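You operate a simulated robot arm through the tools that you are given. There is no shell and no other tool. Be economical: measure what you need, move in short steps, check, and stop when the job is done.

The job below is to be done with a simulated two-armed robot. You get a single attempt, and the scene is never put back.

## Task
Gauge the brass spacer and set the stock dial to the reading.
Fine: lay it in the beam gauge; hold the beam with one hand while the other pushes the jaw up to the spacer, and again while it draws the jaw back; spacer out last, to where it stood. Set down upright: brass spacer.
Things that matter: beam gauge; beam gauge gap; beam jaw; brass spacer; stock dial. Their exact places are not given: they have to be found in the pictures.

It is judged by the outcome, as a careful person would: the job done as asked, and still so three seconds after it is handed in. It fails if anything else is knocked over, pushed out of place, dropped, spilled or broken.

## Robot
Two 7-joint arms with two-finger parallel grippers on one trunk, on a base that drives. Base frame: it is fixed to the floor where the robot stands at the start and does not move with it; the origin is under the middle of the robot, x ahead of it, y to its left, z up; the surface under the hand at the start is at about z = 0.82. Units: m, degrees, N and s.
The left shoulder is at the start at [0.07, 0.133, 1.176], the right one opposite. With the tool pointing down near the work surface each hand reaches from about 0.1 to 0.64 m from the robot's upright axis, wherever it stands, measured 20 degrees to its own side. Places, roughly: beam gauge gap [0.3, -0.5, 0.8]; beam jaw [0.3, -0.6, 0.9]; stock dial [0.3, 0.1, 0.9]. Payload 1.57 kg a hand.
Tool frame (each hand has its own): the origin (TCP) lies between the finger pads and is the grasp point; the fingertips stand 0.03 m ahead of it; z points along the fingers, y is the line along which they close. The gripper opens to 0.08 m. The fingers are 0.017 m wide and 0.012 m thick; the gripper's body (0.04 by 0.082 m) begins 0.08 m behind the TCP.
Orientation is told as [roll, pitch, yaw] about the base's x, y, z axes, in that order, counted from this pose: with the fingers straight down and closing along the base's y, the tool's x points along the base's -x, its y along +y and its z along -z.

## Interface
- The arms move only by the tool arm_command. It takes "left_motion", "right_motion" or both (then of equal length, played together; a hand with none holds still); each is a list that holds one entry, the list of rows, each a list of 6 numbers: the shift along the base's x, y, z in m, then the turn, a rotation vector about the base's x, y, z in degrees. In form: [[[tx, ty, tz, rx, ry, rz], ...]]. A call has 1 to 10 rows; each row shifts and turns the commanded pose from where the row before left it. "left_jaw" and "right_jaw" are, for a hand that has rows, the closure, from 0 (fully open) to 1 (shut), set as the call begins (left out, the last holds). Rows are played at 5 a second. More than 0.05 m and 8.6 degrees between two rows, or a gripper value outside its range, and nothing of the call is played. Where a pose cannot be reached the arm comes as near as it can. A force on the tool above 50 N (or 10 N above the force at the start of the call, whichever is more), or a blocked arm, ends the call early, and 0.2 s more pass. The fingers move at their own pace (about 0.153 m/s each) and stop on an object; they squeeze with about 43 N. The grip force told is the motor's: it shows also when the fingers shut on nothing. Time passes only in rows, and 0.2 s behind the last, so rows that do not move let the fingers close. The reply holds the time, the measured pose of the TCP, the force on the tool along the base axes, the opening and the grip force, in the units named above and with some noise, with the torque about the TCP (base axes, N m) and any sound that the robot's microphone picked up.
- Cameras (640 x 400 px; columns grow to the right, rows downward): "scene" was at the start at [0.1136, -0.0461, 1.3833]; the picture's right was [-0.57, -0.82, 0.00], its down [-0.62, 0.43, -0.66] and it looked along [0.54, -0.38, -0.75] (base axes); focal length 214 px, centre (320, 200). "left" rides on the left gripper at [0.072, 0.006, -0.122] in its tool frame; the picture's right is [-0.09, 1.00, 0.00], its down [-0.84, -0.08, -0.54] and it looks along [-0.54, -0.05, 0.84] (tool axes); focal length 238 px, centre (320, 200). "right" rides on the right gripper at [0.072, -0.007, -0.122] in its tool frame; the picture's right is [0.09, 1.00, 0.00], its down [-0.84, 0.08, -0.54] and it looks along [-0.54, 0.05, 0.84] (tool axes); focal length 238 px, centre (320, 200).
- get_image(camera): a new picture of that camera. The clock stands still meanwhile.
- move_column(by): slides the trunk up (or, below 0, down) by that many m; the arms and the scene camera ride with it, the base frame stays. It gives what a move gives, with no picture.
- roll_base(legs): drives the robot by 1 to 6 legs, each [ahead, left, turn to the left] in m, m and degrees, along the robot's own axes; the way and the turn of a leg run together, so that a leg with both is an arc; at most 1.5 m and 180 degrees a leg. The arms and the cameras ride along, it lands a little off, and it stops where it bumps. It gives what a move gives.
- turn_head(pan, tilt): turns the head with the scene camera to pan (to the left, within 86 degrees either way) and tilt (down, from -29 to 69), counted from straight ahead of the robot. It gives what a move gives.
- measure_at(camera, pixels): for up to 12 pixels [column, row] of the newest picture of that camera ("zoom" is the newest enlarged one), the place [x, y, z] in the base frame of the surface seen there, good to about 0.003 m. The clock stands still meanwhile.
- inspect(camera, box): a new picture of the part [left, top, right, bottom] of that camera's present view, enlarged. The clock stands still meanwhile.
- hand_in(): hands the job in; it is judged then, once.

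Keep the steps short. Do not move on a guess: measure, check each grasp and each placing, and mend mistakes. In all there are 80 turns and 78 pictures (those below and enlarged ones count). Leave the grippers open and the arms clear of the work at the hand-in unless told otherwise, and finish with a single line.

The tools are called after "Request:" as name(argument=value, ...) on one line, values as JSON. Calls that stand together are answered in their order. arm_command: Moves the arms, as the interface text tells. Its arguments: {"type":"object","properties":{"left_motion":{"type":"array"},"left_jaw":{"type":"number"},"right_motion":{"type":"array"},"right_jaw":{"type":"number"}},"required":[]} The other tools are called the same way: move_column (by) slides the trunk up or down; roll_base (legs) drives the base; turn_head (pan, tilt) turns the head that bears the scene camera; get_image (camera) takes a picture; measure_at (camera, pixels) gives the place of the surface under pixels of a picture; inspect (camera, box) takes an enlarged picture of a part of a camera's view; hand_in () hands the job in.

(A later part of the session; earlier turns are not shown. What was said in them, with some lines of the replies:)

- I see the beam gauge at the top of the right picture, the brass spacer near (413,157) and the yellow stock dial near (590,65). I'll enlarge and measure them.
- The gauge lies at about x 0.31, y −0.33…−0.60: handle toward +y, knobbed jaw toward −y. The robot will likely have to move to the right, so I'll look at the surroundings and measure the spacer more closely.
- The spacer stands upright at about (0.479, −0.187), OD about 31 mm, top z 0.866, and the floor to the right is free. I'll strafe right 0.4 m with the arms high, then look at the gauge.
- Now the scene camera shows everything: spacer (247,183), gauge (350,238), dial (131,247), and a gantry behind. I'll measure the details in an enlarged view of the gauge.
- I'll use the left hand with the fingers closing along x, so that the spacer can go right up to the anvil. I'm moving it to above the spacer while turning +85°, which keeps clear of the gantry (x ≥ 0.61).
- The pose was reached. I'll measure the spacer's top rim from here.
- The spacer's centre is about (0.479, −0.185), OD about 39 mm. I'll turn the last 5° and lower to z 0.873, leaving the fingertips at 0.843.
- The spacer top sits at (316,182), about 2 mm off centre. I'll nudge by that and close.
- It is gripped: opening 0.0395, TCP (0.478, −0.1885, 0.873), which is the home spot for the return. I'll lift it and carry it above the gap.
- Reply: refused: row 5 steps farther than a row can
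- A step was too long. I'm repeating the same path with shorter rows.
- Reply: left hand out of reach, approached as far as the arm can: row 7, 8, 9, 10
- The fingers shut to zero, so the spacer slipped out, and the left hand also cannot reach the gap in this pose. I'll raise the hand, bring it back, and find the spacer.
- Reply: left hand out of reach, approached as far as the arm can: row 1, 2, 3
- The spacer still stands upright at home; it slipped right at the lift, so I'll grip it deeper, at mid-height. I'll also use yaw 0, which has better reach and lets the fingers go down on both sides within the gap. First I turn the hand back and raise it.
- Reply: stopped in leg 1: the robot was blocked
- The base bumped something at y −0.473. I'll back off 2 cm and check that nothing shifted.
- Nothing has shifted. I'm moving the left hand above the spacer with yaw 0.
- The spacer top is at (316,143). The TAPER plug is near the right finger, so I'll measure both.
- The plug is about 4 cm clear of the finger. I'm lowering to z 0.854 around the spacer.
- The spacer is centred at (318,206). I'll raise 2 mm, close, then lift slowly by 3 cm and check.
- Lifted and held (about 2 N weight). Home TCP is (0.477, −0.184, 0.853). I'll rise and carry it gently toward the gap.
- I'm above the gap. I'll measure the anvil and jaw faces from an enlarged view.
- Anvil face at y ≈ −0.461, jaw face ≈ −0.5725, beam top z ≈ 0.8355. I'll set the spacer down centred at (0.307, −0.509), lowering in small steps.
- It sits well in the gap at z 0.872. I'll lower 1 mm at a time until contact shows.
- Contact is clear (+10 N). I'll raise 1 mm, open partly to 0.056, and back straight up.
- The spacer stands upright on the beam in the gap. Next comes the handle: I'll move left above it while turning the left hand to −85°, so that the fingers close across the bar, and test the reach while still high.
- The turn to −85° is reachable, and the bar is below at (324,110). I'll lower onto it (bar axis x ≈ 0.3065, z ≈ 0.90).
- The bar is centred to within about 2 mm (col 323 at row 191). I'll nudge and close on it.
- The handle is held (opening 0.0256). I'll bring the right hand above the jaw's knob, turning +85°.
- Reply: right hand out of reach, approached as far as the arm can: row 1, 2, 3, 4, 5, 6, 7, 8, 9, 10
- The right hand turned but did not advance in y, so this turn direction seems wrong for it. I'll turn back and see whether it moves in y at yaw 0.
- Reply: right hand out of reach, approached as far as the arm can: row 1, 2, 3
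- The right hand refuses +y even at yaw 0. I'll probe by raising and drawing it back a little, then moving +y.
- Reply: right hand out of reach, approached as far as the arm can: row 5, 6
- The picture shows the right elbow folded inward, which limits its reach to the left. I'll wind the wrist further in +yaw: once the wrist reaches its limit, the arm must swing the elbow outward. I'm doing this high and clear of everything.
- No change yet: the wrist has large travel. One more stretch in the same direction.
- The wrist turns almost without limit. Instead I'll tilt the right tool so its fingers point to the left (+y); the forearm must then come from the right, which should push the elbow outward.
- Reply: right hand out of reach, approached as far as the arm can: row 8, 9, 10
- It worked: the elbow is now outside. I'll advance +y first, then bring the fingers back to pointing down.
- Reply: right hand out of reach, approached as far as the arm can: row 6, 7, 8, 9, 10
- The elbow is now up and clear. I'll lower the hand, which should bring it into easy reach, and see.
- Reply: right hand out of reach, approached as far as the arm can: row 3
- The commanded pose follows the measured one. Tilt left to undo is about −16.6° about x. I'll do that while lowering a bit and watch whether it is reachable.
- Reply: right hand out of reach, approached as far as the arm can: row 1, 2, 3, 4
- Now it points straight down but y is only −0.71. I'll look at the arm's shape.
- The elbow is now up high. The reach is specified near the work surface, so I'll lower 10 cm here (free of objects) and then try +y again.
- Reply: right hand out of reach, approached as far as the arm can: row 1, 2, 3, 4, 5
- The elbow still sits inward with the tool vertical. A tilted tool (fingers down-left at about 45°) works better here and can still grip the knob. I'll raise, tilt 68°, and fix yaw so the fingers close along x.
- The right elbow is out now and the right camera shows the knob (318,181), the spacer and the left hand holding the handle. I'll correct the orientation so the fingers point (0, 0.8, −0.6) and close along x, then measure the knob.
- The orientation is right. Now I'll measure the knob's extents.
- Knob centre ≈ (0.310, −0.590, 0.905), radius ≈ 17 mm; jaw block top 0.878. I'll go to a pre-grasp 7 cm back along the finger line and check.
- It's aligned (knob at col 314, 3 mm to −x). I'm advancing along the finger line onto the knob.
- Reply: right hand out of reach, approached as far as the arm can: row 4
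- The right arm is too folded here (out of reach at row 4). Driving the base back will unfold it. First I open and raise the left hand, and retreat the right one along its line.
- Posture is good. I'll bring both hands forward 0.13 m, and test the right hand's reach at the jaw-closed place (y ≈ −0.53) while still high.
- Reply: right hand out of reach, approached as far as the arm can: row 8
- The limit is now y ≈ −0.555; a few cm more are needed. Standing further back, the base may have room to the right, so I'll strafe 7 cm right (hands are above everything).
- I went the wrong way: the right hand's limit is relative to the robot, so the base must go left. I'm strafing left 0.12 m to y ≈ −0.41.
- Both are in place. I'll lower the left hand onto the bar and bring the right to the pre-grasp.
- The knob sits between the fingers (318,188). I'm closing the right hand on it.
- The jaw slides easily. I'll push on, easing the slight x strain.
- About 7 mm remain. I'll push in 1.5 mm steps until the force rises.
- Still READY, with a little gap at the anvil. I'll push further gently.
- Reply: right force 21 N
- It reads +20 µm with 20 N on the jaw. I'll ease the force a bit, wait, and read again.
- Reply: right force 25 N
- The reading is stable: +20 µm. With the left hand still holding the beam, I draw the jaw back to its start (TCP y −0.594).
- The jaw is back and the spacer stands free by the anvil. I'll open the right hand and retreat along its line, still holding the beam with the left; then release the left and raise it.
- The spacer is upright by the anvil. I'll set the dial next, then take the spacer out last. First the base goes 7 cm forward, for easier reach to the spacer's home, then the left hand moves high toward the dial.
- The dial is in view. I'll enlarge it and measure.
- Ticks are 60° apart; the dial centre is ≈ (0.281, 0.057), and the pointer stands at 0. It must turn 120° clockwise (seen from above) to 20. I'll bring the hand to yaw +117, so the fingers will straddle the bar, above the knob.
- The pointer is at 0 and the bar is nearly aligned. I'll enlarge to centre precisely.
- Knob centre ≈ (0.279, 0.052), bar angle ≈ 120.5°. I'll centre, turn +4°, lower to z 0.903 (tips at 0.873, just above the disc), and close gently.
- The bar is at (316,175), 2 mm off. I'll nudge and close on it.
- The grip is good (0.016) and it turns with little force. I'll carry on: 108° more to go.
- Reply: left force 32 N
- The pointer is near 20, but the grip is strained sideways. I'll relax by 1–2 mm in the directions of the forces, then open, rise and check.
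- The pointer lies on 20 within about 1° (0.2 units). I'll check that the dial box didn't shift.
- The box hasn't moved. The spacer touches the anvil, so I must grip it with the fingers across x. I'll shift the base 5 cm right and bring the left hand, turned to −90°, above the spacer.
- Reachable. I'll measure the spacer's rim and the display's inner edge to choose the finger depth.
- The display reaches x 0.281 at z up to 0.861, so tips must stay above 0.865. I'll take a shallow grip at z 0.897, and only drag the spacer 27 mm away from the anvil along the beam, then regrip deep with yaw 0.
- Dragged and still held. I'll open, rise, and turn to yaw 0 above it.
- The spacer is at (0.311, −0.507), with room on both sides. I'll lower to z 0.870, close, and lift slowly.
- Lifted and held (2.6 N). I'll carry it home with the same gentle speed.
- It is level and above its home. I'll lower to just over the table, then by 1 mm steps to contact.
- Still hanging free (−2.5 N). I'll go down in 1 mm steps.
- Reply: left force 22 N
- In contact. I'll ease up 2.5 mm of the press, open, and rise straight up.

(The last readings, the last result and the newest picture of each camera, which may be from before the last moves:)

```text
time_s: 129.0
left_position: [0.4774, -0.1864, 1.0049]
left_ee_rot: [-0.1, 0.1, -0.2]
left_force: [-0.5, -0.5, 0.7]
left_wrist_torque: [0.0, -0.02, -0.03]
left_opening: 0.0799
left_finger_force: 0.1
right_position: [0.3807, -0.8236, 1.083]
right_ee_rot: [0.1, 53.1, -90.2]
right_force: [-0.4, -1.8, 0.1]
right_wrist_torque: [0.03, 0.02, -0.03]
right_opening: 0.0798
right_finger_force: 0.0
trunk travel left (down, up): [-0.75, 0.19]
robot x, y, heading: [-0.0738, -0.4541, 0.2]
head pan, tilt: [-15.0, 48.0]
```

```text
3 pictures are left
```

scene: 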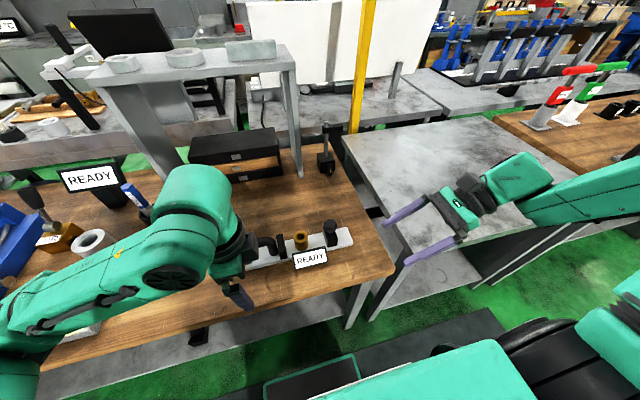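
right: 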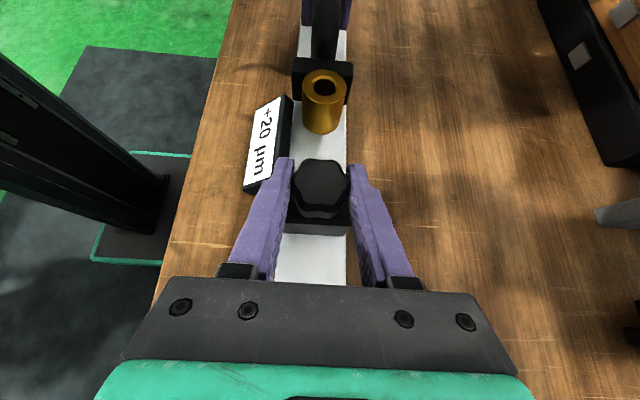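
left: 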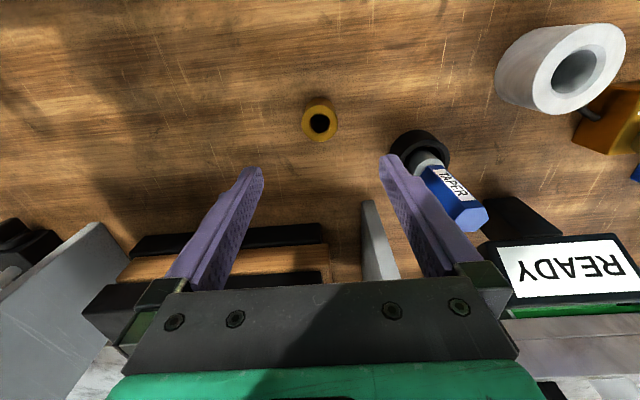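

The spacer stands upright at home. I'll verify its position, draw the left hand back a little, and take one overall picture.

Request:
measure_at(camera="left", pixels=[[303, 123], [336, 123], [319, 111], [319, 138]])

Request:
arm_command(left_motion=[[[-0.02, 0, 0.04, 0, 0, 0], [-0.03, 0, 0.04, 0, 0, 0], [-0.03, 0, 0.04, 0, 0, 0], [0, 0, 0, 0, 0, 0]]])

Request:
turn_head(pan=10, tilt=55)

Request:
get_image(camera="scene")

```text
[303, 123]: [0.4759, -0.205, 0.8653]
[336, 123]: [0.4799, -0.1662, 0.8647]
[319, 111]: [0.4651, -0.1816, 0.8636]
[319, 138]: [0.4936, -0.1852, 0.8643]
```

```text
time_s: 130.0
left_position: [0.3976, -0.1839, 1.1245]
left_ee_rot: [0.0, 0.1, 0.0]
left_force: [-0.7, 0.2, -0.8]
left_wrist_torque: [0.03, 0.0, -0.02]
left_opening: 0.0801
left_finger_force: 0.1
right_position: [0.3815, -0.8245, 1.0814]
right_ee_rot: [-0.2, 53.1, -90.3]
right_force: [0.6, 0.4, -0.3]
right_wrist_torque: [-0.03, 0.06, -0.01]
right_opening: 0.0801
right_finger_force: 0.1
trunk travel left (down, up): [-0.75, 0.19]
robot x, y, heading: [-0.0733, -0.4524, 0.3]
head pan, tilt: [-15.0, 48.0]
```

```text
time_s: 130.9
left_position: [0.3967, -0.1847, 1.1254]
left_ee_rot: [0.0, -0.1, -0.1]
left_force: [-0.3, 0.2, -0.1]
left_wrist_torque: [-0.01, -0.05, 0.01]
left_opening: 0.0798
left_finger_force: 0.1
right_position: [0.3818, -0.8237, 1.0819]
right_ee_rot: [0.0, 53.1, -90.3]
right_force: [1.0, 0.6, 0.3]
right_wrist_torque: [0.02, -0.04, 0.04]
right_opening: 0.0802
right_finger_force: 0.0
trunk travel left (down, up): [-0.75, 0.19]
robot x, y, heading: [-0.0676, -0.4556, 0.2]
head pan, tilt: [10.0, 55.0]
```

```text
2 pictures are left
```

scene: 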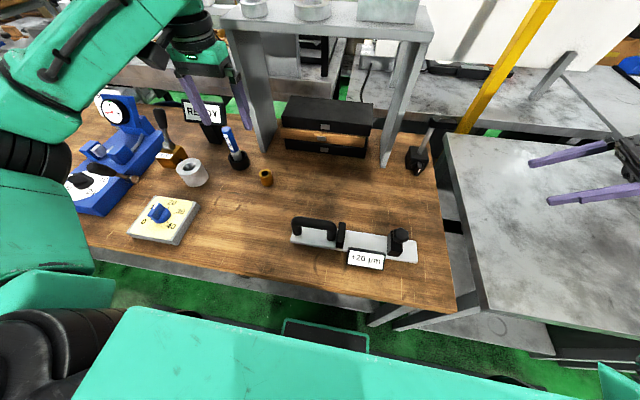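

Everything is in order: the spacer is at (0.478, −0.185), upright at home. The jaw is drawn back, the dial points at 20, both grippers are open, and the arms are clear. Handing in.

Request:
hand_in()

```text
The job is handed in.
```

The brass spacer gauged +20 µm, the stock dial is set to 20, the jaw is drawn back, and the spacer stands upright where it stood.
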